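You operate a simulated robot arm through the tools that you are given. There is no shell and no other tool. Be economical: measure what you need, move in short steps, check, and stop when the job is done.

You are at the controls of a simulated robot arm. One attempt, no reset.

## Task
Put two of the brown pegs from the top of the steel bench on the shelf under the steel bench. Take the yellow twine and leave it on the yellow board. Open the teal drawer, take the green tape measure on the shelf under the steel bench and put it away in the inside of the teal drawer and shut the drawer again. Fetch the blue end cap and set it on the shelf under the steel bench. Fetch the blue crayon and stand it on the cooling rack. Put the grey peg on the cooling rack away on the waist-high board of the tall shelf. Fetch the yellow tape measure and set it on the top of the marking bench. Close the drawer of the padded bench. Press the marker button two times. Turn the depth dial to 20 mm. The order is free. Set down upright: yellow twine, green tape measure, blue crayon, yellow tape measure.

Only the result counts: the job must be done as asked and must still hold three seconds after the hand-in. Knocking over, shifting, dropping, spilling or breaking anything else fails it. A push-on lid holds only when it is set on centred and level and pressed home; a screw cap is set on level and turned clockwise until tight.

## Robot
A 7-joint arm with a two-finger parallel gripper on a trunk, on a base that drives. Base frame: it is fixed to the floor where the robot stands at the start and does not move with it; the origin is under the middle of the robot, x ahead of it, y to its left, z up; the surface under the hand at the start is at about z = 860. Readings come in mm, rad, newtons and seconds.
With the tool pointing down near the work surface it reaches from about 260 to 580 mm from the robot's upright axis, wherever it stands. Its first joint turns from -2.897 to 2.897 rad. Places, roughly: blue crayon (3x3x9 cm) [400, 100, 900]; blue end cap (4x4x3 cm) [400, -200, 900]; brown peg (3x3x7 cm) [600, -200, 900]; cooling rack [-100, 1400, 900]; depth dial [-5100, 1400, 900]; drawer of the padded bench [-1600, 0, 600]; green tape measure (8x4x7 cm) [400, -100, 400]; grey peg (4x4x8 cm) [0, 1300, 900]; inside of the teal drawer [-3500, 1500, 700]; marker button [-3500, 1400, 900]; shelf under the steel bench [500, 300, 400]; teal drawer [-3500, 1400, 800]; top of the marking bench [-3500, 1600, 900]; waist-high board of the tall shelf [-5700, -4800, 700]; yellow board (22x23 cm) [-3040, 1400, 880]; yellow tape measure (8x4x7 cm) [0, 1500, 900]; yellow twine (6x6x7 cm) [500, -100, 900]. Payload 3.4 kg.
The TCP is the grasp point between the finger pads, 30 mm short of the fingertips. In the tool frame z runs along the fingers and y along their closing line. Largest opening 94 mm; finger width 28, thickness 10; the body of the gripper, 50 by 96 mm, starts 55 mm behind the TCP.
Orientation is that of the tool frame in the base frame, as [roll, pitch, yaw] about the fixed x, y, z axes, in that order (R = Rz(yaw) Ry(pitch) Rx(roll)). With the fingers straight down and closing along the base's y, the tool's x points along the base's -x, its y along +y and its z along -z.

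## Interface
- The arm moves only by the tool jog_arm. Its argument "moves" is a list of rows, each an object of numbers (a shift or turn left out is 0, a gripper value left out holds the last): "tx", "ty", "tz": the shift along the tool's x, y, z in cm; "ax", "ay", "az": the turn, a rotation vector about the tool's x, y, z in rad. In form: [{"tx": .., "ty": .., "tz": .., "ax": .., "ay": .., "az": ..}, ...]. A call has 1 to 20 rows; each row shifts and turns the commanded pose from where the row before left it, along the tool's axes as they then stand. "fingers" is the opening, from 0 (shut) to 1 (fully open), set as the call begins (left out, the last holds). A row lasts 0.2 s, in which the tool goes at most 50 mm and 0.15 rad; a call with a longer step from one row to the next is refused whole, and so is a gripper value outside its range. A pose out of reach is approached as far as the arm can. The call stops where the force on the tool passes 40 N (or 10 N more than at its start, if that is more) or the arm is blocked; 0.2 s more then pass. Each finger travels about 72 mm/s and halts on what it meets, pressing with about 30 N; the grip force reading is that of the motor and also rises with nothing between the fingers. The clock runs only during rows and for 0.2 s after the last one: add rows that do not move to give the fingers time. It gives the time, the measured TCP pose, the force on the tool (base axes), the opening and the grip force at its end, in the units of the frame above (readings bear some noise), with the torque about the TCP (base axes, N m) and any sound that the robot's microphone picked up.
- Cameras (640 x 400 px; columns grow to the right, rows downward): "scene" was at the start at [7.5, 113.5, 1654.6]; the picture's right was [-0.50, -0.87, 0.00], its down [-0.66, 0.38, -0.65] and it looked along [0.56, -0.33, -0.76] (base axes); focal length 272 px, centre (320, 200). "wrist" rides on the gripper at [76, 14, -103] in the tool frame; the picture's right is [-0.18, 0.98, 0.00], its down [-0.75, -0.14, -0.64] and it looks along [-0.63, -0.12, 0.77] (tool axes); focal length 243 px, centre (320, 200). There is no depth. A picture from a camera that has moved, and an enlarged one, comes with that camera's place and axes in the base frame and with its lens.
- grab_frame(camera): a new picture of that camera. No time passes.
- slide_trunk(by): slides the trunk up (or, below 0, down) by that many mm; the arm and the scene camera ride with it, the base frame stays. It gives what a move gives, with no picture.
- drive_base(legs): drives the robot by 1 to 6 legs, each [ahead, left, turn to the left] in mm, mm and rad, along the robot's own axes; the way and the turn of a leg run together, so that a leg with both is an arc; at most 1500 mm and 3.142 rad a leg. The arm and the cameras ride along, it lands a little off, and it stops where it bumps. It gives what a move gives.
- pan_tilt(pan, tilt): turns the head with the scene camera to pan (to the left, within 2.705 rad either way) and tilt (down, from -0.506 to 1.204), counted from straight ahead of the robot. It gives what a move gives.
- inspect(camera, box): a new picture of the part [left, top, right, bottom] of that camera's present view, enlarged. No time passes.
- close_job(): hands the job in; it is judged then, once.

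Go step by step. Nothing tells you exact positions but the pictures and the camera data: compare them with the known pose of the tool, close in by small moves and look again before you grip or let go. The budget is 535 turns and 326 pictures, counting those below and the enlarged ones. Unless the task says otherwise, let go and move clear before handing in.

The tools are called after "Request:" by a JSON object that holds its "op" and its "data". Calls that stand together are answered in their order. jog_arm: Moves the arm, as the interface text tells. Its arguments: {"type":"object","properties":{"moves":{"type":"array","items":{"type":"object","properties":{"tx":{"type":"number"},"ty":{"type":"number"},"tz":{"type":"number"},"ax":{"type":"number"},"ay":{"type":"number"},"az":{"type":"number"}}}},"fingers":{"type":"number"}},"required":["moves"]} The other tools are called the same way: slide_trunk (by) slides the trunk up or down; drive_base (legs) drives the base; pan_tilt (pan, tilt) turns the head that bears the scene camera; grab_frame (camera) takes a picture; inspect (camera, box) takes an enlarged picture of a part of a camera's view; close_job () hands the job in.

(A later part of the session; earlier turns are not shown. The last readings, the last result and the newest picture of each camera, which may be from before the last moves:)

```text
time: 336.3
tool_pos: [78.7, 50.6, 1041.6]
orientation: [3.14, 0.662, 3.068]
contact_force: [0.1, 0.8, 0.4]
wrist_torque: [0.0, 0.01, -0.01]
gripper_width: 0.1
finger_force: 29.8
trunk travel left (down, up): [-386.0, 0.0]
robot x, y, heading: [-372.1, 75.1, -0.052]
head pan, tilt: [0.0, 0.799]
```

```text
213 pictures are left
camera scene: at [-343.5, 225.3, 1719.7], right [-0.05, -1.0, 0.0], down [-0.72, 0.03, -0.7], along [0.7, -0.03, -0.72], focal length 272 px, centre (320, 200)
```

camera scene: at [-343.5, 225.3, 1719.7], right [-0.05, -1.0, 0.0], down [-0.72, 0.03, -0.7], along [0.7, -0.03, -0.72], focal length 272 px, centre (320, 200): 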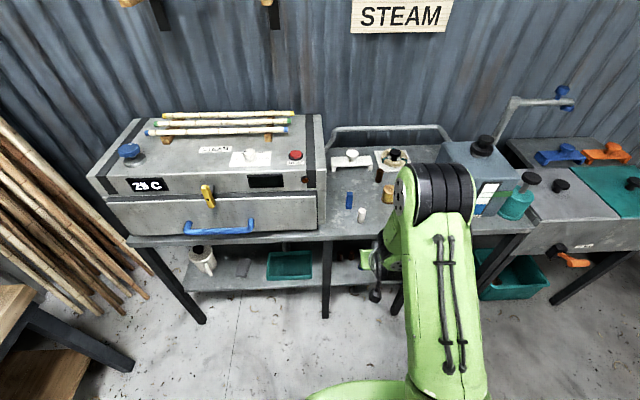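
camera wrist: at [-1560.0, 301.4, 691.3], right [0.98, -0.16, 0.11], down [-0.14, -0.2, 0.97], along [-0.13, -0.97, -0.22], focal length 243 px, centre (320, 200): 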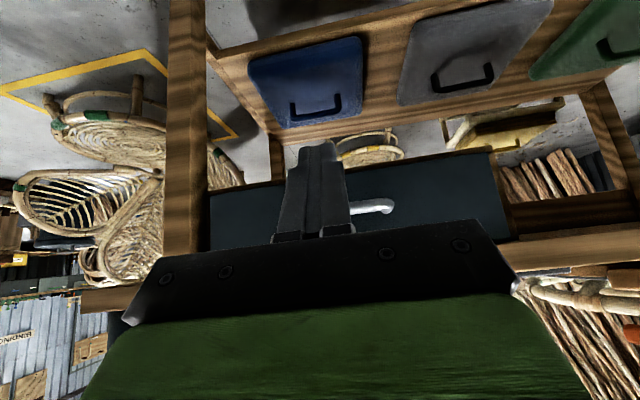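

Request:
{"op": "drive_base", "data": {"legs": [[0, 0, 0.05], [270, 0, 0]]}}

Request:
{"op": "jog_arm", "data": {"fingers": 0.65, "moves": [{}, {}, {}]}}

Request:
{"op": "grab_frame", "data": {"camera": "wrist"}}

```text
time: 338.6
tool_pos: [352.4, 74.9, 1042.0]
orientation: [-3.141, 0.659, 3.12]
contact_force: [1.1, 0.9, -1.0]
wrist_torque: [-0.01, 0.02, 0.03]
gripper_width: 0.1
finger_force: 29.9
trunk travel left (down, up): [-386.0, 0.0]
robot x, y, heading: [-103.0, 78.1, 0.005]
head pan, tilt: [0.0, 0.799]
```

```text
time: 339.4
tool_pos: [350.6, 75.1, 1042.6]
orientation: [-3.141, 0.661, 3.118]
contact_force: [-0.5, 0.0, 0.2]
wrist_torque: [-0.01, -0.01, 0.01]
gripper_width: 61.0
finger_force: 0.1
trunk travel left (down, up): [-386.0, 0.0]
robot x, y, heading: [-102.8, 76.4, 0.004]
head pan, tilt: [0.0, 0.799]
```

```text
212 pictures are left
camera wrist: at [227.5, 90.6, 1075.8], right [0.17, 0.98, 0.11], down [0.2, -0.15, 0.97], along [0.97, -0.14, -0.22], focal length 243 px, centre (320, 200)
```

wrist: 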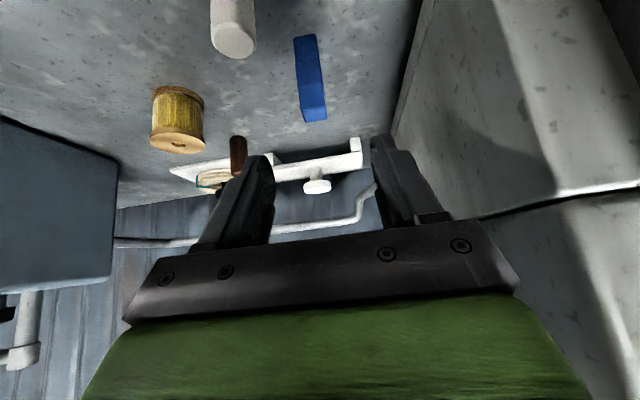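

Request:
{"op": "jog_arm", "data": {"moves": [{"tz": 3.3, "tx": 0.45, "ty": -0.3}, {"tz": 3.3, "tx": 0.45, "ty": -0.3}, {"tz": 3.3, "tx": 0.46, "ty": -0.3}]}}

Request:
{"op": "grab_frame", "data": {"camera": "wrist"}}

```text
time: 340.2
tool_pos: [401.8, 65.1, 954.8]
orientation: [-3.141, 0.662, 3.121]
contact_force: [0.1, -0.6, 0.2]
wrist_torque: [0.0, -0.02, -0.01]
gripper_width: 61.2
finger_force: 0.1
trunk travel left (down, up): [-386.0, 0.0]
robot x, y, heading: [-100.0, 76.4, 0.005]
head pan, tilt: [0.0, 0.799]
```

```text
211 pictures are left
camera wrist: at [278.1, 80.2, 988.8], right [0.17, 0.98, 0.11], down [0.2, -0.15, 0.97], along [0.97, -0.14, -0.22], focal length 243 px, centre (320, 200)
```

wrist: 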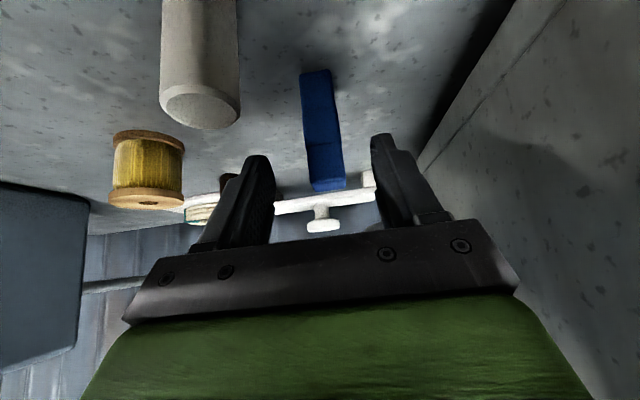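

Request:
{"op": "jog_arm", "data": {"moves": [{"tz": 3}, {"tz": 3}]}}

Request:
{"op": "jog_arm", "data": {"fingers": 0, "moves": [{}, {}, {}]}}

Request:
{"op": "grab_frame", "data": {"camera": "wrist"}}

```text
time: 340.8
tool_pos: [438.4, 64.7, 908.7]
orientation: [3.14, 0.662, 3.122]
contact_force: [0.0, -0.4, -0.6]
wrist_torque: [-0.02, 0.0, 0.01]
gripper_width: 61.2
finger_force: 0.1
trunk travel left (down, up): [-386.0, 0.0]
robot x, y, heading: [-99.1, 73.2, 0.003]
head pan, tilt: [0.0, 0.799]
```

```text
time: 341.6
tool_pos: [439.8, 64.1, 908.5]
orientation: [-3.142, 0.659, 3.121]
contact_force: [-0.4, 0.4, -0.7]
wrist_torque: [0.01, 0.02, 0.01]
gripper_width: 27.6
finger_force: 30.0
trunk travel left (down, up): [-386.0, 0.0]
robot x, y, heading: [-100.3, 75.3, 0.005]
head pan, tilt: [0.0, 0.799]
```

```text
210 pictures are left
camera wrist: at [314.6, 79.3, 942.4], right [0.17, 0.98, 0.11], down [0.2, -0.15, 0.97], along [0.97, -0.14, -0.22], focal length 243 px, centre (320, 200)
```

wrist: 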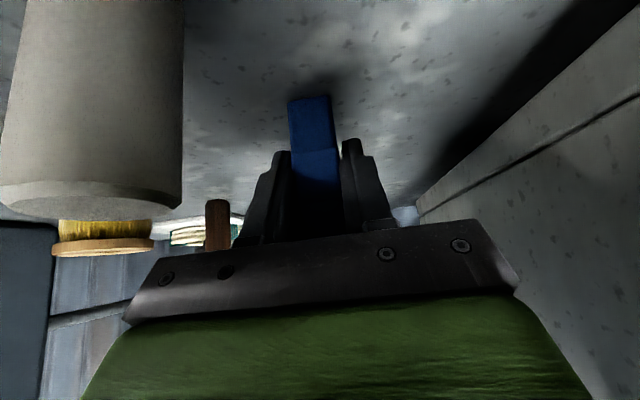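

Crayon held. Lift and drive to the cooling rack.

Request:
{"op": "jog_arm", "data": {"moves": [{"tz": -2.95, "tx": -2.3}, {"tz": -2.95, "tx": -2.3}, {"tz": -2.95, "tx": -2.3}, {"tz": -2.95, "tx": -2.3}, {"tz": -1.8, "tx": 2.4}, {"tz": -1.8, "tx": 2.4}, {"tz": -1.8, "tx": 2.4}]}}

Request:
{"op": "drive_base", "data": {"legs": [[-260, 0, 0], [0, 450, 0], [0, 0, 1.567], [0, -260, 0]]}}

Request:
{"op": "pan_tilt", "data": {"pan": 0, "tilt": 0.8}}

Request:
{"op": "grab_frame", "data": {"camera": "scene"}}

Request:
{"op": "grab_frame", "data": {"camera": "wrist"}}

```text
time: 343.2
tool_pos: [347.2, 65.6, 1054.8]
orientation: [3.141, 0.661, 3.121]
contact_force: [-0.7, 0.3, 0.9]
wrist_torque: [0.01, -0.03, 0.03]
gripper_width: 27.6
finger_force: 30.2
trunk travel left (down, up): [-386.0, 0.0]
robot x, y, heading: [-101.5, 76.3, 0.004]
head pan, tilt: [0.0, 0.799]
```

```text
time: 352.7
tool_pos: [-101.1, 977.8, 1056.5]
orientation: [-3.141, 0.662, -1.584]
contact_force: [-0.3, 0.7, -1.1]
wrist_torque: [-0.04, -0.01, 0.02]
gripper_width: 27.9
finger_force: 30.1
trunk travel left (down, up): [-386.0, 0.0]
robot x, y, heading: [-107.0, 526.4, 1.581]
head pan, tilt: [0.0, 0.799]
```

```text
time: 353.3
tool_pos: [-101.0, 977.1, 1055.9]
orientation: [3.141, 0.662, -1.584]
contact_force: [0.4, 0.0, 0.5]
wrist_torque: [0.01, 0.03, 0.04]
gripper_width: 27.5
finger_force: 29.9
trunk travel left (down, up): [-386.0, 0.0]
robot x, y, heading: [-107.7, 527.2, 1.579]
head pan, tilt: [0.0, 0.799]
```

```text
209 pictures are left
camera scene: at [-259.2, 548.4, 1719.8], right [1.0, 0.01, 0.0], down [0.01, -0.72, -0.7], along [-0.01, 0.7, -0.72], focal length 272 px, centre (320, 200)
```

scene: 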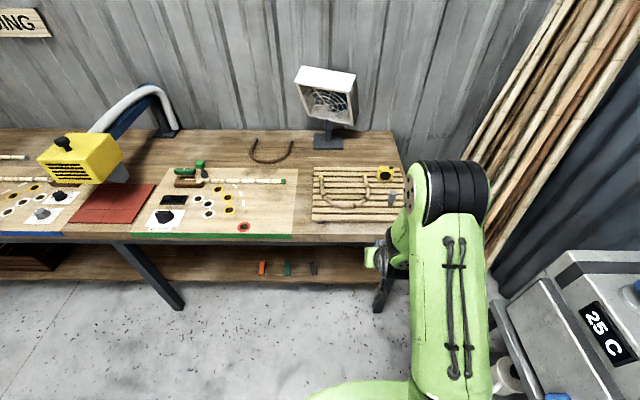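

```text
208 pictures are left
camera wrist: at [-117.3, 853.9, 1089.3], right [-0.98, 0.16, 0.11], down [0.14, 0.2, 0.97], along [0.13, 0.97, -0.22], focal length 243 px, centre (320, 200)
```

wrist: 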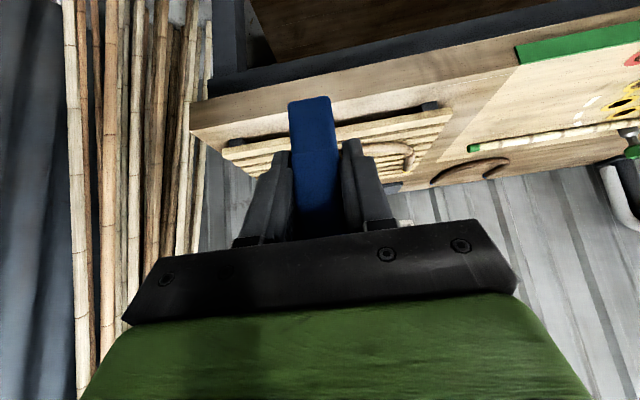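

Request:
{"op": "inspect", "data": {"camera": "scene", "box": [290, 140, 430, 240]}}

```text
4.00 times, centred on (360, 190) of scene
camera zoom: at [-259.2, 548.4, 1719.8], right [1.0, 0.01, 0.0], down [0.01, -0.72, -0.7], along [-0.01, 0.7, -0.72], focal length 1089 px, centre (160, 240)
```

zoom: 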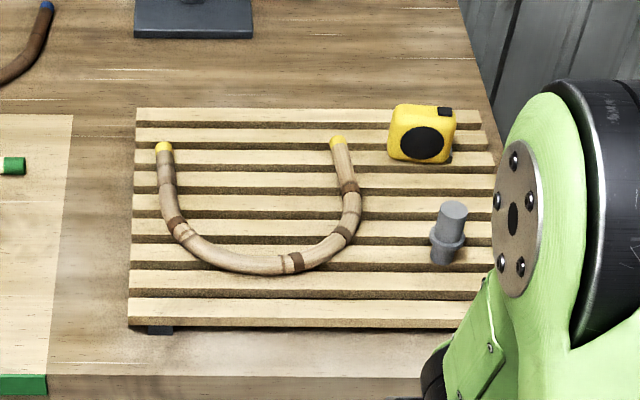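

The rack's slats run along x; front slat spans about y 1253–1278, and its left front part is free. I'll stand the crayon there at about (-225,1266).

Request:
{"op": "drive_base", "data": {"legs": [[215, 120, -0.01]]}}

Request:
{"op": "grab_frame", "data": {"camera": "wrist"}}

Request:
{"op": "grab_frame", "data": {"camera": "scene"}}

```text
time: 355.1
tool_pos: [-217.6, 1193.4, 1055.5]
orientation: [3.141, 0.659, -1.599]
contact_force: [0.4, -1.3, -0.9]
wrist_torque: [0.01, -0.01, 0.03]
gripper_width: 27.6
finger_force: 29.7
trunk travel left (down, up): [-386.0, 0.0]
robot x, y, heading: [-230.8, 741.6, 1.571]
head pan, tilt: [0.0, 0.799]
```

```text
206 pictures are left
camera wrist: at [-234.4, 1068.1, 1089.2], right [-0.98, 0.17, 0.11], down [0.15, 0.2, 0.97], along [0.14, 0.97, -0.22], focal length 243 px, centre (320, 200)
```

wrist: 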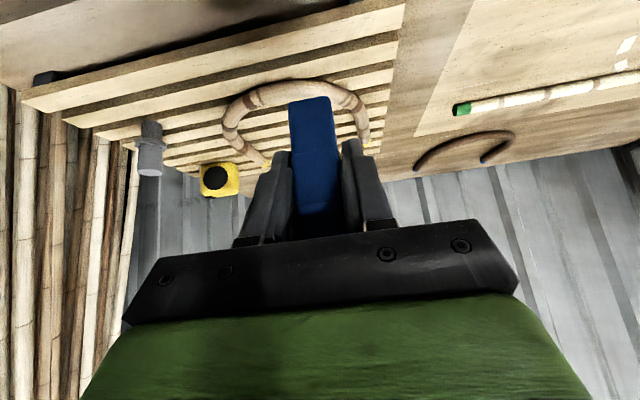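

```text
205 pictures are left
camera scene: at [-380.9, 764.8, 1719.6], right [1.0, 0.0, 0.0], down [0.0, -0.72, -0.7], along [0.0, 0.7, -0.72], focal length 272 px, centre (320, 200)
```

scene: 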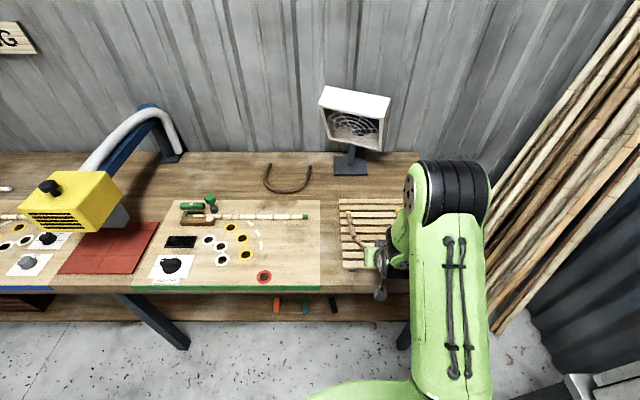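

Request:
{"op": "jog_arm", "data": {"moves": [{"tz": 4, "ty": 0.3}, {"tz": 4, "ty": 0.3}, {"tz": 3.5, "ty": 0.3}]}}

Request:
{"op": "grab_frame", "data": {"camera": "wrist"}}

Request:
{"op": "inspect", "data": {"camera": "scene", "box": [320, 180, 440, 300]}}

```text
time: 355.9
tool_pos: [-224.6, 1262.6, 963.4]
orientation: [-3.141, 0.66, -1.599]
contact_force: [0.2, 0.6, -0.3]
wrist_torque: [-0.02, 0.04, 0.01]
gripper_width: 27.6
finger_force: 30.1
trunk travel left (down, up): [-386.0, 0.0]
robot x, y, heading: [-229.0, 741.0, 1.569]
head pan, tilt: [0.0, 0.799]
```

```text
204 pictures are left
camera wrist: at [-242.7, 1138.7, 996.9], right [-0.98, 0.17, 0.11], down [0.15, 0.2, 0.97], along [0.14, 0.97, -0.22], focal length 243 px, centre (320, 200)
```

wrist: 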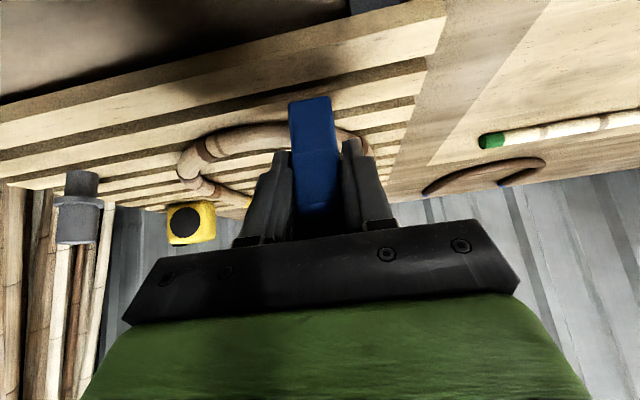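

```text
3.33 times, centred on (380, 240) of scene
camera zoom: at [-380.5, 765.2, 1719.6], right [1.0, 0.0, 0.0], down [0.0, -0.72, -0.7], along [0.0, 0.7, -0.72], focal length 908 px, centre (120, 67)
```

zoom: 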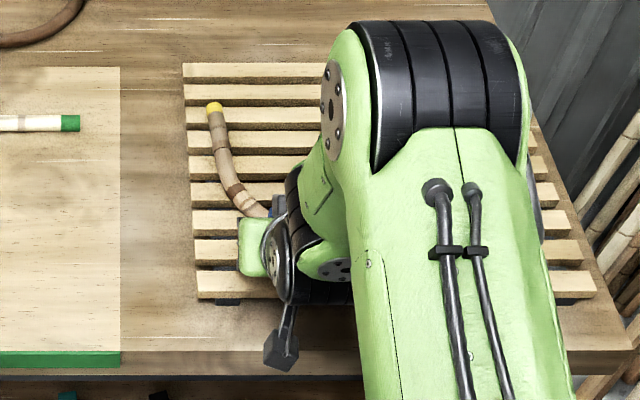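

Request:
{"op": "jog_arm", "data": {"moves": [{"tz": 0.6, "tx": 0.46}, {"tz": 0.6, "tx": 0.46}, {}]}}

Request:
{"op": "jog_arm", "data": {"moves": [{"tz": 0.24, "tx": 0.18}, {"tz": 0.24, "tx": 0.18}, {}]}}

```text
time: 356.7
tool_pos: [-224.7, 1262.5, 948.8]
orientation: [3.14, 0.661, -1.598]
contact_force: [-0.2, -1.2, -0.2]
wrist_torque: [-0.01, -0.01, -0.03]
gripper_width: 27.5
finger_force: 29.8
trunk travel left (down, up): [-386.0, 0.0]
robot x, y, heading: [-228.4, 746.3, 1.574]
head pan, tilt: [0.0, 0.799]
```

```text
time: 357.5
tool_pos: [-222.5, 1262.2, 943.3]
orientation: [3.141, 0.662, -1.6]
contact_force: [0.1, 0.2, 0.5]
wrist_torque: [0.0, -0.01, 0.04]
gripper_width: 27.4
finger_force: 30.5
trunk travel left (down, up): [-386.0, 0.0]
robot x, y, heading: [-229.6, 740.8, 1.568]
head pan, tilt: [0.0, 0.799]
```

Request:
{"op": "jog_arm", "data": {"moves": [{"tz": 0.2, "tx": 0.15}, {"tz": 0.2, "tx": 0.15}, {}]}}

Request:
{"op": "grab_frame", "data": {"camera": "wrist"}}

```text
time: 358.3
tool_pos: [-223.4, 1262.0, 937.3]
orientation: [3.14, 0.66, -1.598]
contact_force: [0.4, -0.2, 0.7]
wrist_torque: [0.0, -0.01, 0.0]
gripper_width: 27.3
finger_force: 30.2
trunk travel left (down, up): [-386.0, 0.0]
robot x, y, heading: [-225.8, 739.3, 1.567]
head pan, tilt: [0.0, 0.799]
```

```text
202 pictures are left
camera wrist: at [-241.7, 1138.7, 972.3], right [-0.98, 0.17, 0.11], down [0.15, 0.2, 0.97], along [0.14, 0.97, -0.22], focal length 243 px, centre (320, 200)
```

wrist: 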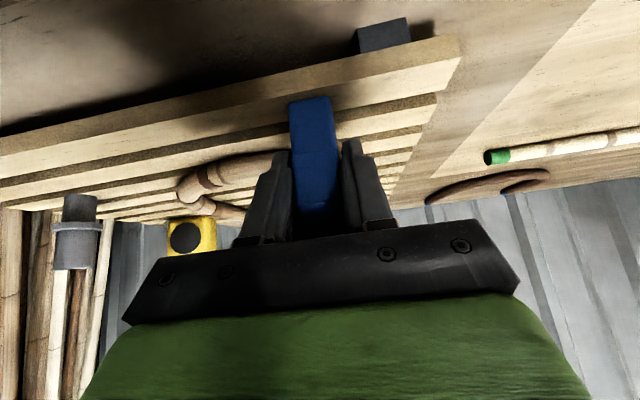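

Request:
{"op": "jog_arm", "data": {"moves": [{"tz": 0.2, "tx": 0.15}, {"tz": 0.16, "tx": 0.12}, {}]}}

```text
time: 359.1
tool_pos: [-223.6, 1263.2, 938.1]
orientation: [3.141, 0.67, -1.6]
contact_force: [-2.4, -0.5, 28.9]
wrist_torque: [-0.08, 0.07, 0.0]
gripper_width: 27.7
finger_force: 30.2
trunk travel left (down, up): [-386.0, 0.0]
robot x, y, heading: [-228.4, 741.1, 1.568]
head pan, tilt: [0.0, 0.799]
```

Request:
{"op": "jog_arm", "data": {"moves": [{"tz": -0.24, "tx": -0.18}, {}]}}

Request:
{"op": "jog_arm", "data": {"fingers": 0.55, "moves": [{}, {}, {}, {"tz": -1.5}, {"tz": -2.5}, {"tz": -3}, {"tz": -3}]}}

Request:
{"op": "grab_frame", "data": {"camera": "wrist"}}

```text
time: 359.7
tool_pos: [-223.0, 1262.2, 937.2]
orientation: [3.141, 0.661, -1.597]
contact_force: [-1.9, 7.0, 17.1]
wrist_torque: [0.34, 0.05, 0.07]
gripper_width: 27.7
finger_force: 30.2
trunk travel left (down, up): [-386.0, 0.0]
robot x, y, heading: [-229.9, 744.2, 1.575]
head pan, tilt: [0.0, 0.799]
```

```text
time: 361.3
tool_pos: [-223.3, 1199.4, 1018.3]
orientation: [3.14, 0.661, -1.599]
contact_force: [-0.3, -0.4, 0.2]
wrist_torque: [-0.01, 0.0, -0.02]
gripper_width: 51.8
finger_force: 0.0
trunk travel left (down, up): [-386.0, 0.0]
robot x, y, heading: [-229.2, 739.9, 1.567]
head pan, tilt: [0.0, 0.799]
```

```text
201 pictures are left
camera wrist: at [-241.9, 1075.7, 1051.7], right [-0.98, 0.17, 0.11], down [0.15, 0.2, 0.97], along [0.14, 0.97, -0.22], focal length 243 px, centre (320, 200)
```

wrist: 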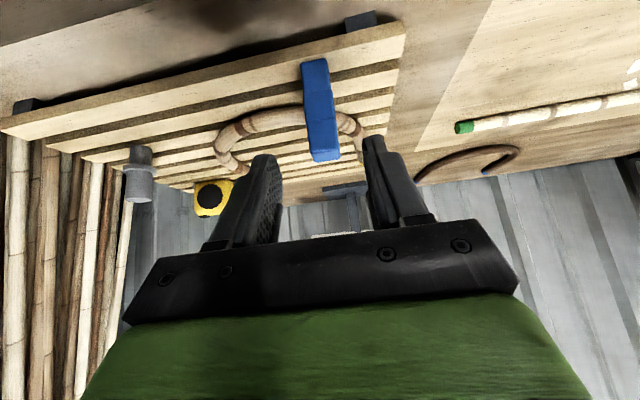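

Crayon stands on the rack. Next the yellow tape; the grey peg stands in front of it, so I use a steeper hand (tilt 0.25) that clears the peg.

Request:
{"op": "jog_arm", "data": {"fingers": 0.95, "moves": [{"ay": 0.137, "tz": -2}, {"ay": 0.137, "tz": -2}, {"ay": 0.137, "tz": -2}]}}

Request:
{"op": "drive_base", "data": {"legs": [[0, -245, 0.005], [90, 0, 0]]}}

Request:
{"op": "grab_frame", "data": {"camera": "wrist"}}

```text
time: 362.1
tool_pos: [-225.7, 1171.5, 1067.6]
orientation: [3.141, 0.249, -1.596]
contact_force: [0.0, 0.3, -0.7]
wrist_torque: [0.01, 0.0, -0.01]
gripper_width: 89.4
finger_force: 0.1
trunk travel left (down, up): [-386.0, 0.0]
robot x, y, heading: [-228.9, 744.6, 1.569]
head pan, tilt: [0.0, 0.799]
```

```text
time: 364.6
tool_pos: [12.9, 1260.6, 1067.5]
orientation: [-3.14, 0.247, -1.593]
contact_force: [-0.2, 0.2, -0.1]
wrist_torque: [-0.01, -0.04, -0.02]
gripper_width: 89.4
finger_force: 0.0
trunk travel left (down, up): [-386.0, 0.0]
robot x, y, heading: [9.6, 829.9, 1.574]
head pan, tilt: [0.0, 0.799]
```

```text
200 pictures are left
camera wrist: at [-4.3, 1160.4, 1148.3], right [-0.98, 0.2, 0.05], down [0.15, 0.57, 0.81], along [0.14, 0.8, -0.59], focal length 243 px, centre (320, 200)
```

wrist: 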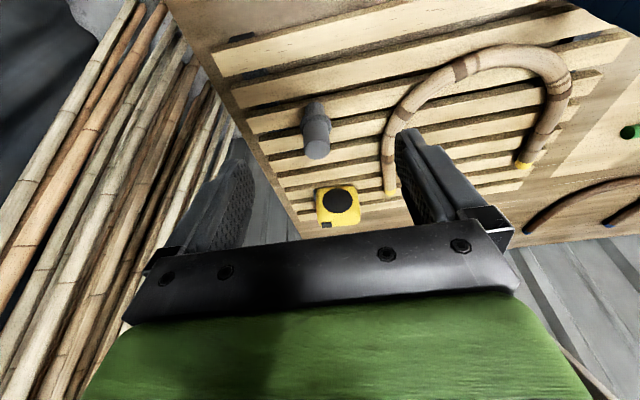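

Request:
{"op": "drive_base", "data": {"legs": [[45, 0, 0]]}}

Request:
{"op": "jog_arm", "data": {"moves": [{"tx": -3, "ty": -0.15}, {"tx": -3, "ty": -0.15}, {"tx": -3, "ty": -0.15}, {"tx": -3, "ty": -0.15}, {"tx": -3}]}}

Request:
{"op": "grab_frame", "data": {"camera": "wrist"}}

```text
time: 365.5
tool_pos: [12.1, 1303.9, 1068.8]
orientation: [-3.14, 0.249, -1.592]
contact_force: [-0.3, 0.1, -0.5]
wrist_torque: [-0.03, -0.01, 0.01]
gripper_width: 89.0
finger_force: 0.0
trunk travel left (down, up): [-386.0, 0.0]
robot x, y, heading: [11.6, 875.0, 1.572]
head pan, tilt: [0.0, 0.799]
```

```text
time: 366.7
tool_pos: [20.9, 1450.7, 1104.7]
orientation: [3.141, 0.247, -1.595]
contact_force: [-0.1, 0.6, -0.1]
wrist_torque: [-0.02, 0.02, -0.01]
gripper_width: 89.4
finger_force: 0.1
trunk travel left (down, up): [-386.0, 0.0]
robot x, y, heading: [8.3, 878.0, 1.571]
head pan, tilt: [0.0, 0.799]
```

```text
199 pictures are left
camera wrist: at [4.3, 1350.2, 1186.2], right [-0.98, 0.2, 0.05], down [0.15, 0.57, 0.81], along [0.14, 0.8, -0.59], focal length 243 px, centre (320, 200)
```

wrist: 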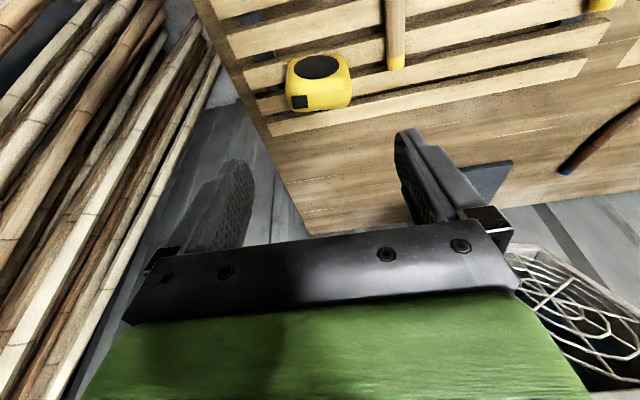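

Request:
{"op": "jog_arm", "data": {"moves": [{"tz": 3.5, "tx": 0.2}, {"tz": 3.5, "tx": 0.2}, {"tz": 3.5, "tx": 0.2}]}}

Request:
{"op": "grab_frame", "data": {"camera": "wrist"}}

```text
time: 367.5
tool_pos: [21.8, 1470.2, 1001.5]
orientation: [3.141, 0.25, -1.593]
contact_force: [0.3, 0.0, -1.1]
wrist_torque: [-0.02, 0.02, -0.04]
gripper_width: 89.3
finger_force: 0.1
trunk travel left (down, up): [-386.0, 0.0]
robot x, y, heading: [10.5, 877.5, 1.571]
head pan, tilt: [0.0, 0.799]
```

```text
198 pictures are left
camera wrist: at [4.9, 1371.0, 1082.3], right [-0.98, 0.2, 0.05], down [0.15, 0.57, 0.81], along [0.14, 0.8, -0.59], focal length 243 px, centre (320, 200)
```

wrist: 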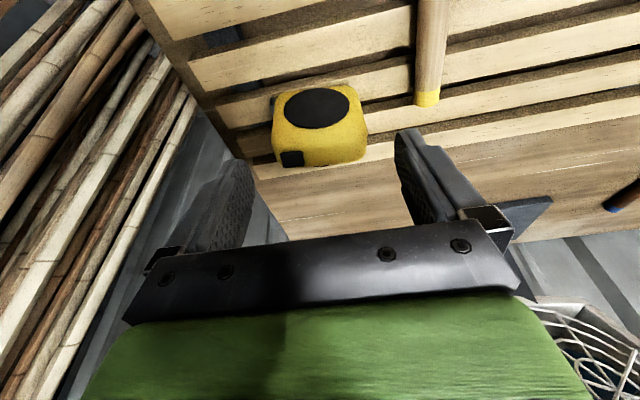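

Request:
{"op": "jog_arm", "data": {"moves": [{"tz": 2.5}, {"tz": 2.2}, {"tz": 1.5, "tx": 0.1}]}}

Request:
{"op": "grab_frame", "data": {"camera": "wrist"}}

```text
time: 368.3
tool_pos: [23.0, 1483.9, 942.0]
orientation: [3.14, 0.25, -1.594]
contact_force: [0.4, 0.2, 0.0]
wrist_torque: [0.0, -0.03, 0.01]
gripper_width: 89.2
finger_force: 0.0
trunk travel left (down, up): [-386.0, 0.0]
robot x, y, heading: [10.8, 874.5, 1.573]
head pan, tilt: [0.0, 0.799]
```

```text
197 pictures are left
camera wrist: at [5.4, 1383.8, 1021.8], right [-0.98, 0.2, 0.05], down [0.15, 0.57, 0.81], along [0.14, 0.8, -0.59], focal length 243 px, centre (320, 200)
```

wrist: 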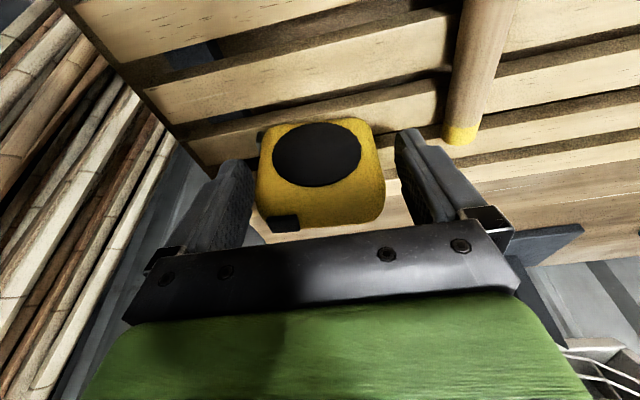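

Request:
{"op": "jog_arm", "data": {"moves": [{"ty": -0.3}, {}]}}

Request:
{"op": "jog_arm", "data": {"fingers": 0, "moves": [{}, {}, {}]}}

Request:
{"op": "jog_arm", "data": {"moves": [{"tz": -2.9, "tx": -0.72}, {"tz": -2.9, "tx": -0.72}, {"tz": -2.9, "tx": -0.72}, {"tz": -2.9, "tx": -0.72}]}}

Request:
{"op": "grab_frame", "data": {"camera": "wrist"}}

```text
time: 368.9
tool_pos: [25.1, 1484.5, 940.8]
orientation: [-3.141, 0.249, -1.595]
contact_force: [0.3, 1.1, 0.4]
wrist_torque: [-0.02, 0.01, 0.01]
gripper_width: 89.5
finger_force: 0.2
trunk travel left (down, up): [-386.0, 0.0]
robot x, y, heading: [14.2, 876.1, 1.57]
head pan, tilt: [0.0, 0.799]
```

```text
time: 369.7
tool_pos: [25.9, 1483.2, 941.9]
orientation: [-3.141, 0.25, -1.594]
contact_force: [0.4, 0.1, -0.5]
wrist_torque: [0.02, -0.08, 0.02]
gripper_width: 74.2
finger_force: 30.0
trunk travel left (down, up): [-386.0, 0.0]
robot x, y, heading: [10.3, 878.8, 1.572]
head pan, tilt: [0.0, 0.799]
```

```text
time: 370.7
tool_pos: [25.1, 1483.1, 1062.2]
orientation: [3.14, 0.25, -1.593]
contact_force: [0.7, -0.7, -2.1]
wrist_torque: [0.0, 0.0, -0.02]
gripper_width: 74.3
finger_force: 30.2
trunk travel left (down, up): [-386.0, 0.0]
robot x, y, heading: [9.9, 876.9, 1.575]
head pan, tilt: [0.0, 0.799]
```

```text
196 pictures are left
camera wrist: at [9.0, 1382.8, 1143.0], right [-0.98, 0.2, 0.05], down [0.15, 0.57, 0.81], along [0.14, 0.8, -0.59], focal length 243 px, centre (320, 200)
```

wrist: 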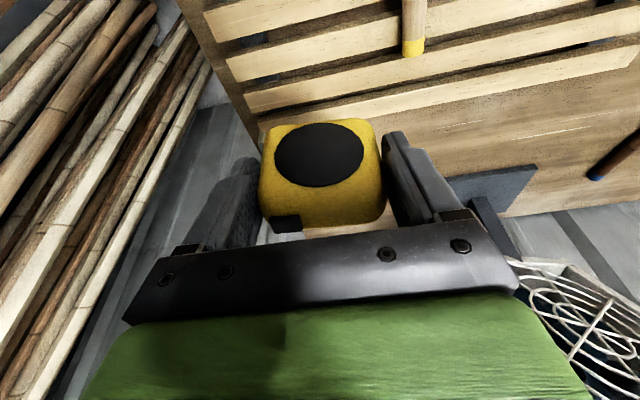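

Request:
{"op": "drive_base", "data": {"legs": [[-330, 0, 0]]}}

Request:
{"op": "jog_arm", "data": {"moves": [{"tx": 4}, {"tx": 4}, {"tx": 4}, {"tx": 3, "tz": -2}]}}

Request:
{"op": "drive_base", "data": {"legs": [[0, 1500, 0], [0, 1500, 0], [0, 870, 0.03]]}}

Request:
{"op": "pan_tilt", "data": {"pan": 0, "tilt": 0.85}}

Request:
{"op": "grab_frame", "data": {"camera": "scene"}}

```text
time: 372.9
tool_pos: [26.2, 1145.5, 1061.6]
orientation: [3.14, 0.249, -1.591]
contact_force: [0.5, 0.1, -2.0]
wrist_torque: [-0.01, -0.01, 0.02]
gripper_width: 74.2
finger_force: 30.5
trunk travel left (down, up): [-386.0, 0.0]
robot x, y, heading: [10.3, 536.0, 1.57]
head pan, tilt: [0.0, 0.799]
```

```text
time: 373.9
tool_pos: [23.0, 994.4, 1044.8]
orientation: [3.141, 0.251, -1.592]
contact_force: [0.1, -0.1, -1.9]
wrist_torque: [0.02, 0.02, 0.01]
gripper_width: 74.1
finger_force: 30.3
trunk travel left (down, up): [-386.0, 0.0]
robot x, y, heading: [7.8, 536.6, 1.574]
head pan, tilt: [0.0, 0.799]
```

```text
time: 392.5
tool_pos: [-3851.2, 884.0, 1044.0]
orientation: [-3.141, 0.25, -1.55]
contact_force: [-0.1, -0.3, -2.7]
wrist_torque: [-0.04, -0.02, 0.0]
gripper_width: 74.1
finger_force: 30.3
trunk travel left (down, up): [-386.0, 0.0]
robot x, y, heading: [-3840.6, 422.9, 1.618]
head pan, tilt: [0.0, 0.799]
```

```text
time: 393.1
tool_pos: [-3850.5, 884.6, 1044.3]
orientation: [-3.141, 0.247, -1.55]
contact_force: [-1.0, -0.7, -1.5]
wrist_torque: [0.01, 0.0, 0.0]
gripper_width: 74.3
finger_force: 29.9
trunk travel left (down, up): [-386.0, 0.0]
robot x, y, heading: [-3841.3, 422.7, 1.618]
head pan, tilt: [0.0, 0.85]
```

```text
195 pictures are left
camera scene: at [-3994.9, 436.3, 1715.6], right [1.0, 0.05, 0.0], down [0.04, -0.75, -0.66], along [-0.03, 0.66, -0.75], focal length 272 px, centre (320, 200)
```

scene: 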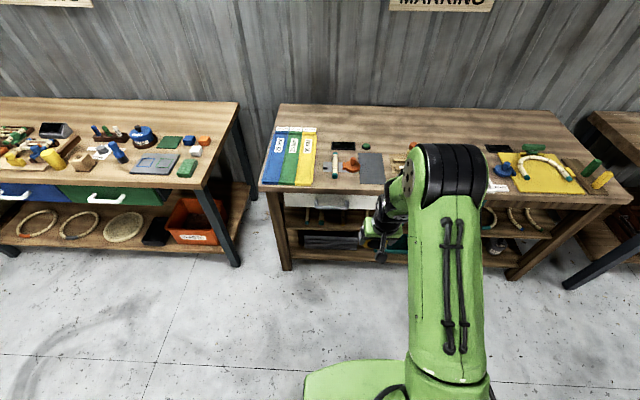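

Request:
{"op": "drive_base", "data": {"legs": [[0, 50, -0.03], [330, 0, 0]]}}

Request:
{"op": "grab_frame", "data": {"camera": "wrist"}}

```text
time: 395.8
tool_pos: [-3889.2, 1206.0, 1044.3]
orientation: [-3.14, 0.247, -1.582]
contact_force: [0.4, 0.9, -2.5]
wrist_torque: [-0.02, 0.0, -0.02]
gripper_width: 74.2
finger_force: 29.9
trunk travel left (down, up): [-386.0, 0.0]
robot x, y, heading: [-3897.1, 746.1, 1.586]
head pan, tilt: [0.0, 0.85]
```

```text
194 pictures are left
camera wrist: at [-3904.7, 1106.1, 1124.2], right [-0.98, 0.19, 0.05], down [0.15, 0.57, 0.81], along [0.13, 0.8, -0.59], focal length 243 px, centre (320, 200)
```

wrist: 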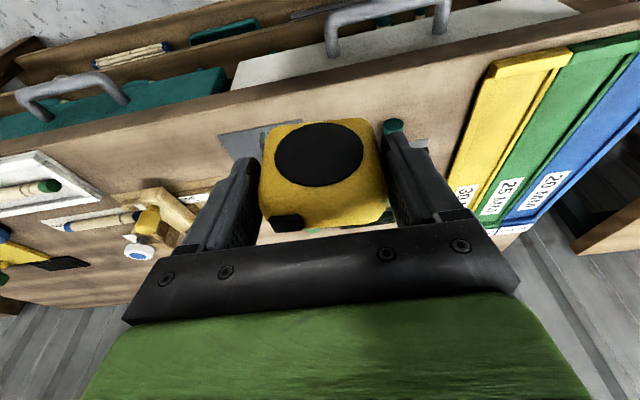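

Request:
{"op": "jog_arm", "data": {"moves": [{"tx": -2, "ty": 0.65}, {"tx": -2.1, "ty": 0.65}, {"tz": 3.2}, {"tz": 3.2}, {"tz": 3.2}, {"tz": 2.8}]}}

Request:
{"op": "grab_frame", "data": {"camera": "wrist"}}

```text
time: 397.2
tool_pos: [-3899.4, 1275.8, 935.5]
orientation: [3.14, 0.251, -1.583]
contact_force: [-0.8, 0.6, -2.8]
wrist_torque: [-0.02, 0.0, -0.01]
gripper_width: 74.1
finger_force: 30.0
trunk travel left (down, up): [-386.0, 0.0]
robot x, y, heading: [-3895.5, 748.9, 1.584]
head pan, tilt: [0.0, 0.85]
```

```text
193 pictures are left
camera wrist: at [-3915.3, 1176.0, 1015.6], right [-0.98, 0.19, 0.05], down [0.15, 0.57, 0.81], along [0.13, 0.8, -0.59], focal length 243 px, centre (320, 200)
```

wrist: 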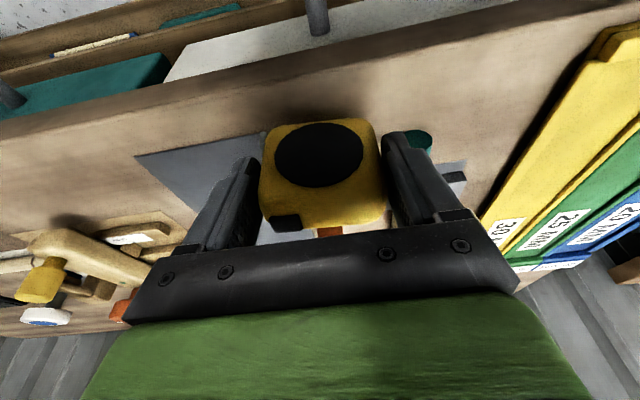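

Request:
{"op": "jog_arm", "data": {"moves": [{"tz": 0.6, "tx": 0.15}, {"tz": 0.5, "tx": 0.12}, {"tz": 0.4, "tx": 0.1}, {}]}}

Request:
{"op": "jog_arm", "data": {"moves": [{"tz": 0.25, "tx": 0.06}, {"tz": 0.2, "tx": 0.05}, {}]}}

```text
time: 398.2
tool_pos: [-3899.6, 1275.7, 920.2]
orientation: [3.141, 0.249, -1.582]
contact_force: [-0.1, -0.1, -2.8]
wrist_torque: [-0.02, -0.01, -0.01]
gripper_width: 74.1
finger_force: 30.1
trunk travel left (down, up): [-386.0, 0.0]
robot x, y, heading: [-3894.9, 748.4, 1.585]
head pan, tilt: [0.0, 0.85]
```

```text
time: 399.0
tool_pos: [-3901.3, 1277.3, 914.6]
orientation: [-3.141, 0.249, -1.582]
contact_force: [-0.1, 1.0, -2.9]
wrist_torque: [0.01, -0.02, 0.03]
gripper_width: 74.0
finger_force: 30.3
trunk travel left (down, up): [-386.0, 0.0]
robot x, y, heading: [-3899.9, 747.7, 1.583]
head pan, tilt: [0.0, 0.85]
```

Request:
{"op": "jog_arm", "data": {"moves": [{"tz": 0.15, "tx": 0.04}, {"tz": 0.15, "tx": 0.04}, {}]}}

```text
time: 399.8
tool_pos: [-3900.2, 1276.9, 911.9]
orientation: [-3.142, 0.253, -1.582]
contact_force: [-0.6, -1.3, 9.4]
wrist_torque: [-0.23, -0.44, -0.03]
gripper_width: 74.0
finger_force: 30.2
trunk travel left (down, up): [-386.0, 0.0]
robot x, y, heading: [-3896.1, 743.6, 1.581]
head pan, tilt: [0.0, 0.85]
```

Request:
{"op": "jog_arm", "data": {"fingers": 0.87, "moves": [{}, {}, {"tz": -1}, {"tz": -2}, {"tz": -3}, {"tz": -3}, {"tz": -3}, {"tz": -3}]}}

Request:
{"op": "grab_frame", "data": {"camera": "wrist"}}

```text
time: 401.6
tool_pos: [-3903.5, 1239.6, 1056.6]
orientation: [-3.14, 0.248, -1.582]
contact_force: [-0.1, 1.4, -0.2]
wrist_torque: [-0.04, 0.03, 0.01]
gripper_width: 82.0
finger_force: 0.1
trunk travel left (down, up): [-386.0, 0.0]
robot x, y, heading: [-3895.4, 746.3, 1.583]
head pan, tilt: [0.0, 0.85]
```

```text
192 pictures are left
camera wrist: at [-3919.1, 1138.2, 1138.0], right [-0.98, 0.19, 0.05], down [0.15, 0.57, 0.81], along [0.13, 0.8, -0.59], focal length 243 px, centre (320, 200)
```

wrist: 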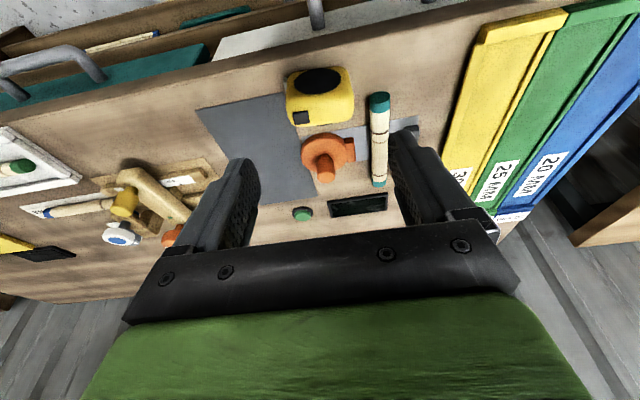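

Yellow tape is on the marking bench. Now look at the yellow board in passing.

Request:
{"op": "drive_base", "data": {"legs": [[-210, 0, -0.012], [0, -850, 0]]}}

Request:
{"op": "pan_tilt", "data": {"pan": 0, "tilt": 0.85}}

Request:
{"op": "grab_frame", "data": {"camera": "scene"}}

Request:
{"op": "grab_frame", "data": {"camera": "wrist"}}

```text
time: 407.4
tool_pos: [-3040.7, 1029.4, 1057.9]
orientation: [3.138, 0.249, -1.594]
contact_force: [0.6, -0.1, -0.3]
wrist_torque: [0.0, 0.04, -0.01]
gripper_width: 81.5
finger_force: 0.1
trunk travel left (down, up): [-386.0, 0.0]
robot x, y, heading: [-3041.3, 536.4, 1.569]
head pan, tilt: [0.0, 0.85]
```

```text
time: 408.0
tool_pos: [-3040.6, 1028.7, 1057.8]
orientation: [3.141, 0.249, -1.596]
contact_force: [0.1, 0.1, -0.2]
wrist_torque: [-0.02, 0.05, 0.05]
gripper_width: 81.7
finger_force: 0.0
trunk travel left (down, up): [-386.0, 0.0]
robot x, y, heading: [-3040.4, 536.0, 1.571]
head pan, tilt: [0.0, 0.85]
```

```text
191 pictures are left
camera scene: at [-3191.4, 555.0, 1715.7], right [1.0, 0.0, 0.0], down [0.0, -0.75, -0.66], along [0.0, 0.66, -0.75], focal length 272 px, centre (320, 200)
```

scene: 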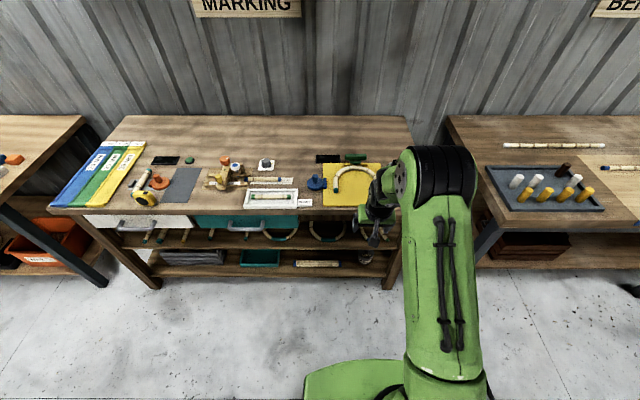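

```text
190 pictures are left
camera wrist: at [-3058.0, 929.0, 1137.4], right [-0.98, 0.2, 0.05], down [0.16, 0.57, 0.81], along [0.14, 0.8, -0.59], focal length 243 px, centre (320, 200)
```

wrist: 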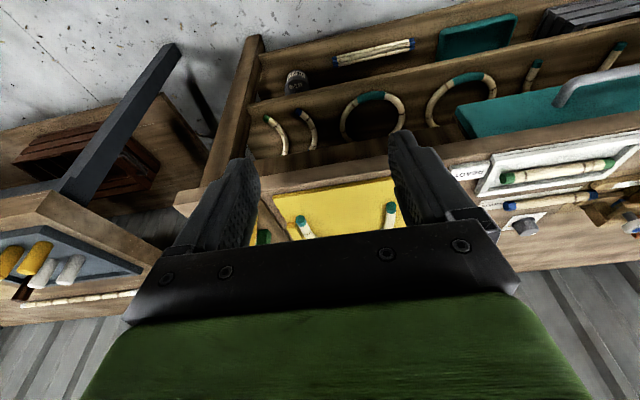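

The twine can stand between the arch's legs at about (-3035,1335). Drive back to the steel bench for the twine.

Request:
{"op": "drive_base", "data": {"legs": [[0, -1500, 0], [0, -1190, 0], [0, 0, -1.571], [0, -500, 0]]}}

Request:
{"op": "grab_frame", "data": {"camera": "wrist"}}

```text
time: 427.6
tool_pos: [131.5, -51.3, 1057.2]
orientation: [3.139, 0.249, 3.038]
contact_force: [-1.0, -0.9, 0.1]
wrist_torque: [0.01, 0.02, 0.01]
gripper_width: 81.6
finger_force: 0.1
trunk travel left (down, up): [-386.0, 0.0]
robot x, y, heading: [-361.3, -16.6, -0.072]
head pan, tilt: [0.0, 0.85]
```

```text
189 pictures are left
camera wrist: at [33.1, -28.9, 1137.3], right [0.28, 0.96, 0.05], down [0.55, -0.2, 0.81], along [0.78, -0.2, -0.59], focal length 243 px, centre (320, 200)
```

wrist: 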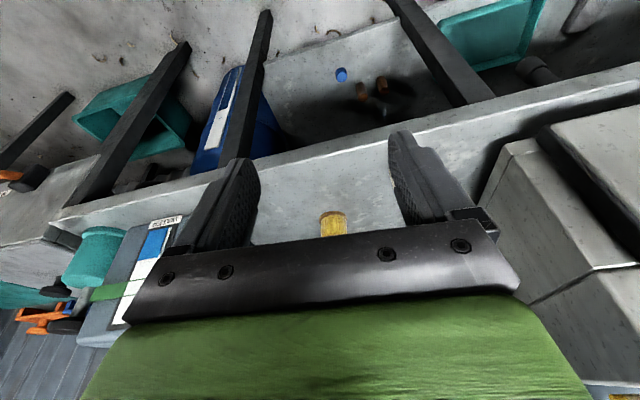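

Request:
{"op": "drive_base", "data": {"legs": [[0, -95, 0.072], [240, 0, 0]]}}

Request:
{"op": "grab_frame", "data": {"camera": "wrist"}}

```text
time: 430.1
tool_pos: [375.8, -111.5, 1057.2]
orientation: [-3.141, 0.249, 3.116]
contact_force: [0.6, -0.2, 0.4]
wrist_torque: [0.0, 0.01, 0.02]
gripper_width: 81.8
finger_force: 0.1
trunk travel left (down, up): [-386.0, 0.0]
robot x, y, heading: [-115.2, -110.0, -0.006]
head pan, tilt: [0.0, 0.85]
```

```text
188 pictures are left
camera wrist: at [276.5, -95.0, 1137.2], right [0.2, 0.98, 0.05], down [0.57, -0.16, 0.81], along [0.8, -0.14, -0.59], focal length 243 px, centre (320, 200)
```

wrist: 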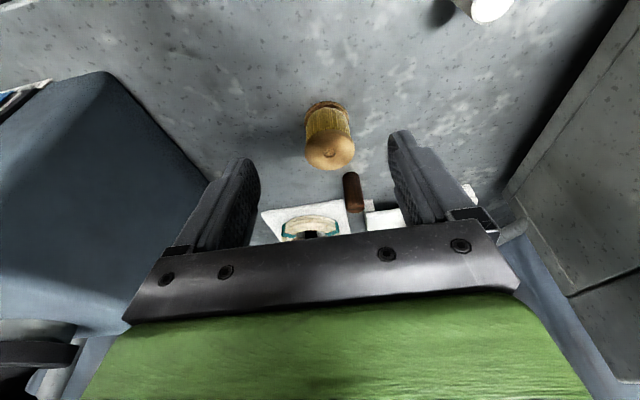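

Request:
{"op": "jog_arm", "data": {"fingers": 1, "moves": [{"tx": -2.7}, {"tx": -2.6}, {"tz": 3.5}, {"tz": 3.5}, {"tz": 3.5}]}}

Request:
{"op": "grab_frame", "data": {"camera": "wrist"}}

```text
time: 431.4
tool_pos: [454.5, -111.6, 967.0]
orientation: [-3.141, 0.25, 3.115]
contact_force: [-0.2, -0.4, 0.0]
wrist_torque: [0.03, -0.01, 0.01]
gripper_width: 94.0
finger_force: 0.1
trunk travel left (down, up): [-386.0, 0.0]
robot x, y, heading: [-116.9, -108.9, -0.004]
head pan, tilt: [0.0, 0.85]
```

```text
187 pictures are left
camera wrist: at [355.6, -95.8, 1047.1], right [0.2, 0.98, 0.05], down [0.57, -0.16, 0.81], along [0.8, -0.14, -0.59], focal length 243 px, centre (320, 200)
```

wrist: 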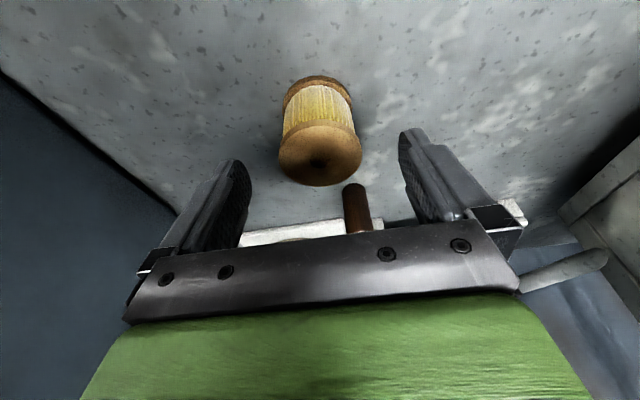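

Request:
{"op": "jog_arm", "data": {"moves": [{"tz": 2.5, "tx": 0.1, "ty": -0.1}, {"tz": 2.5, "tx": 0.1, "ty": -0.1}, {"tz": 2.2, "tx": 0.1}]}}

Request:
{"op": "grab_frame", "data": {"camera": "wrist"}}

```text
time: 432.1
tool_pos: [467.2, -114.1, 897.4]
orientation: [3.139, 0.249, 3.115]
contact_force: [-0.5, -0.4, -0.1]
wrist_torque: [-0.02, 0.03, 0.02]
gripper_width: 93.9
finger_force: 0.0
trunk travel left (down, up): [-386.0, 0.0]
robot x, y, heading: [-117.5, -110.7, 0.001]
head pan, tilt: [0.0, 0.85]
```

```text
186 pictures are left
camera wrist: at [368.2, -99.0, 977.6], right [0.2, 0.98, 0.05], down [0.57, -0.16, 0.81], along [0.8, -0.14, -0.59], focal length 243 px, centre (320, 200)
```

wrist: 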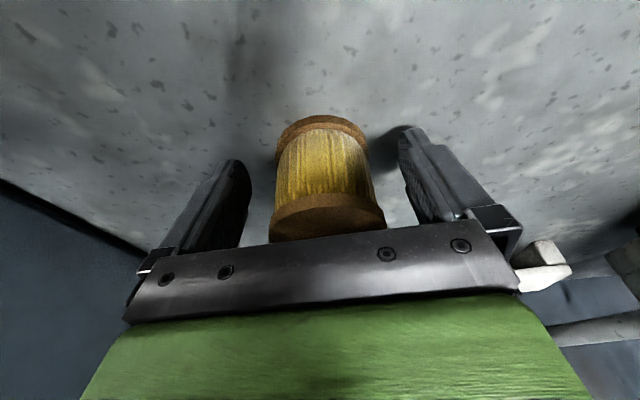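

Request:
{"op": "jog_arm", "data": {"fingers": 0, "moves": [{}, {}, {}, {}]}}

Request:
{"op": "jog_arm", "data": {"moves": [{"tz": -1, "tx": -0.25}, {"tz": -2.9, "tx": -0.72}, {"tz": -2.9, "tx": -0.72}, {"tz": -2.9, "tx": -0.72}, {"tz": -2.9, "tx": -0.72}]}}

Request:
{"op": "grab_frame", "data": {"camera": "wrist"}}

```text
time: 433.1
tool_pos: [466.3, -114.7, 898.6]
orientation: [-3.14, 0.249, 3.116]
contact_force: [-0.3, 0.4, -0.4]
wrist_torque: [-0.01, -0.02, 0.0]
gripper_width: 62.6
finger_force: 30.2
trunk travel left (down, up): [-386.0, 0.0]
robot x, y, heading: [-118.0, -109.9, 0.002]
head pan, tilt: [0.0, 0.85]
```

```text
time: 434.4
tool_pos: [466.9, -114.1, 1028.6]
orientation: [-3.141, 0.249, 3.116]
contact_force: [-0.2, -0.9, -0.6]
wrist_torque: [0.0, -0.01, 0.02]
gripper_width: 62.5
finger_force: 30.6
trunk travel left (down, up): [-386.0, 0.0]
robot x, y, heading: [-118.0, -108.3, -0.003]
head pan, tilt: [0.0, 0.85]
```

```text
185 pictures are left
camera wrist: at [367.3, -98.3, 1109.3], right [0.2, 0.98, 0.05], down [0.57, -0.16, 0.81], along [0.8, -0.14, -0.59], focal length 243 px, centre (320, 200)
```

wrist: 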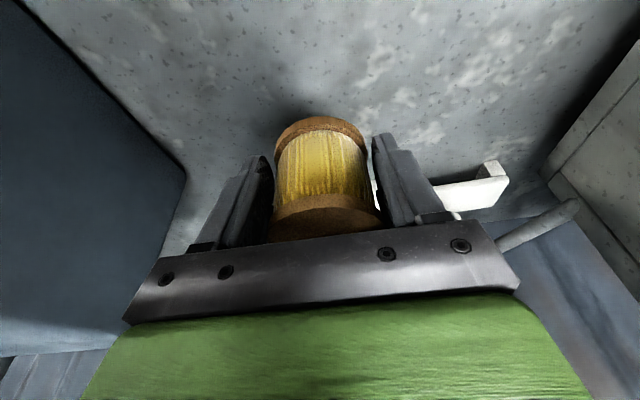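

Request:
{"op": "jog_arm", "data": {"moves": [{"tx": 4}, {"tx": 4}, {"tx": 4}, {"tz": -3}]}}

Request:
{"op": "drive_base", "data": {"legs": [[-245, 0, 0], [0, 640, 0], [0, 0, 1.571], [0, 1500, 0], [0, 1190, 0]]}}

Request:
{"op": "grab_frame", "data": {"camera": "wrist"}}

Request:
{"op": "grab_frame", "data": {"camera": "scene"}}

```text
time: 435.4
tool_pos: [341.8, -113.2, 1028.7]
orientation: [3.139, 0.249, 3.116]
contact_force: [0.9, 0.1, -0.5]
wrist_torque: [-0.01, 0.02, -0.02]
gripper_width: 62.6
finger_force: 29.5
trunk travel left (down, up): [-386.0, 0.0]
robot x, y, heading: [-116.6, -109.1, -0.001]
head pan, tilt: [0.0, 0.85]
```

```text
time: 456.8
tool_pos: [-3073.1, 914.8, 1027.7]
orientation: [-3.14, 0.25, -1.556]
contact_force: [0.6, -0.1, -1.4]
wrist_torque: [0.01, -0.02, 0.02]
gripper_width: 60.8
finger_force: 30.9
trunk travel left (down, up): [-386.0, 0.0]
robot x, y, heading: [-3055.7, 455.3, 1.611]
head pan, tilt: [0.0, 0.85]
```

```text
184 pictures are left
camera wrist: at [-3086.2, 814.3, 1108.9], right [-0.99, 0.16, 0.05], down [0.13, 0.57, 0.81], along [0.11, 0.8, -0.59], focal length 243 px, centre (320, 200)
```

wrist: 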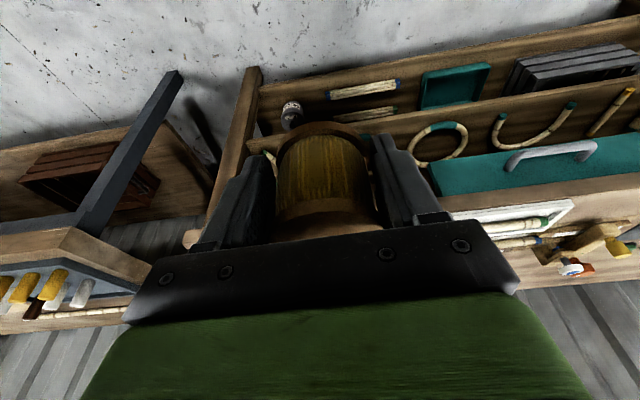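

```text
183 pictures are left
camera scene: at [-3209.1, 468.1, 1715.6], right [1.0, 0.04, 0.0], down [0.03, -0.75, -0.66], along [-0.03, 0.66, -0.75], focal length 272 px, centre (320, 200)
```

scene: 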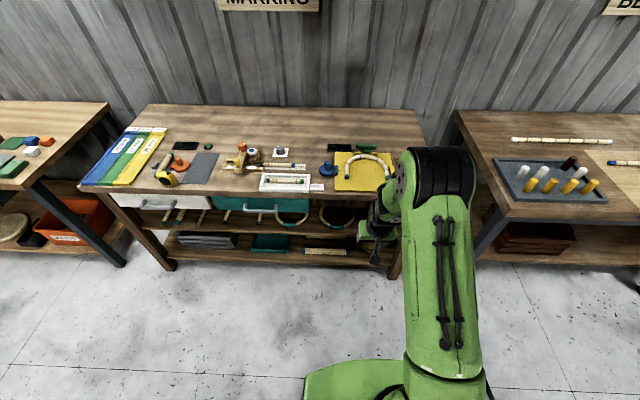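

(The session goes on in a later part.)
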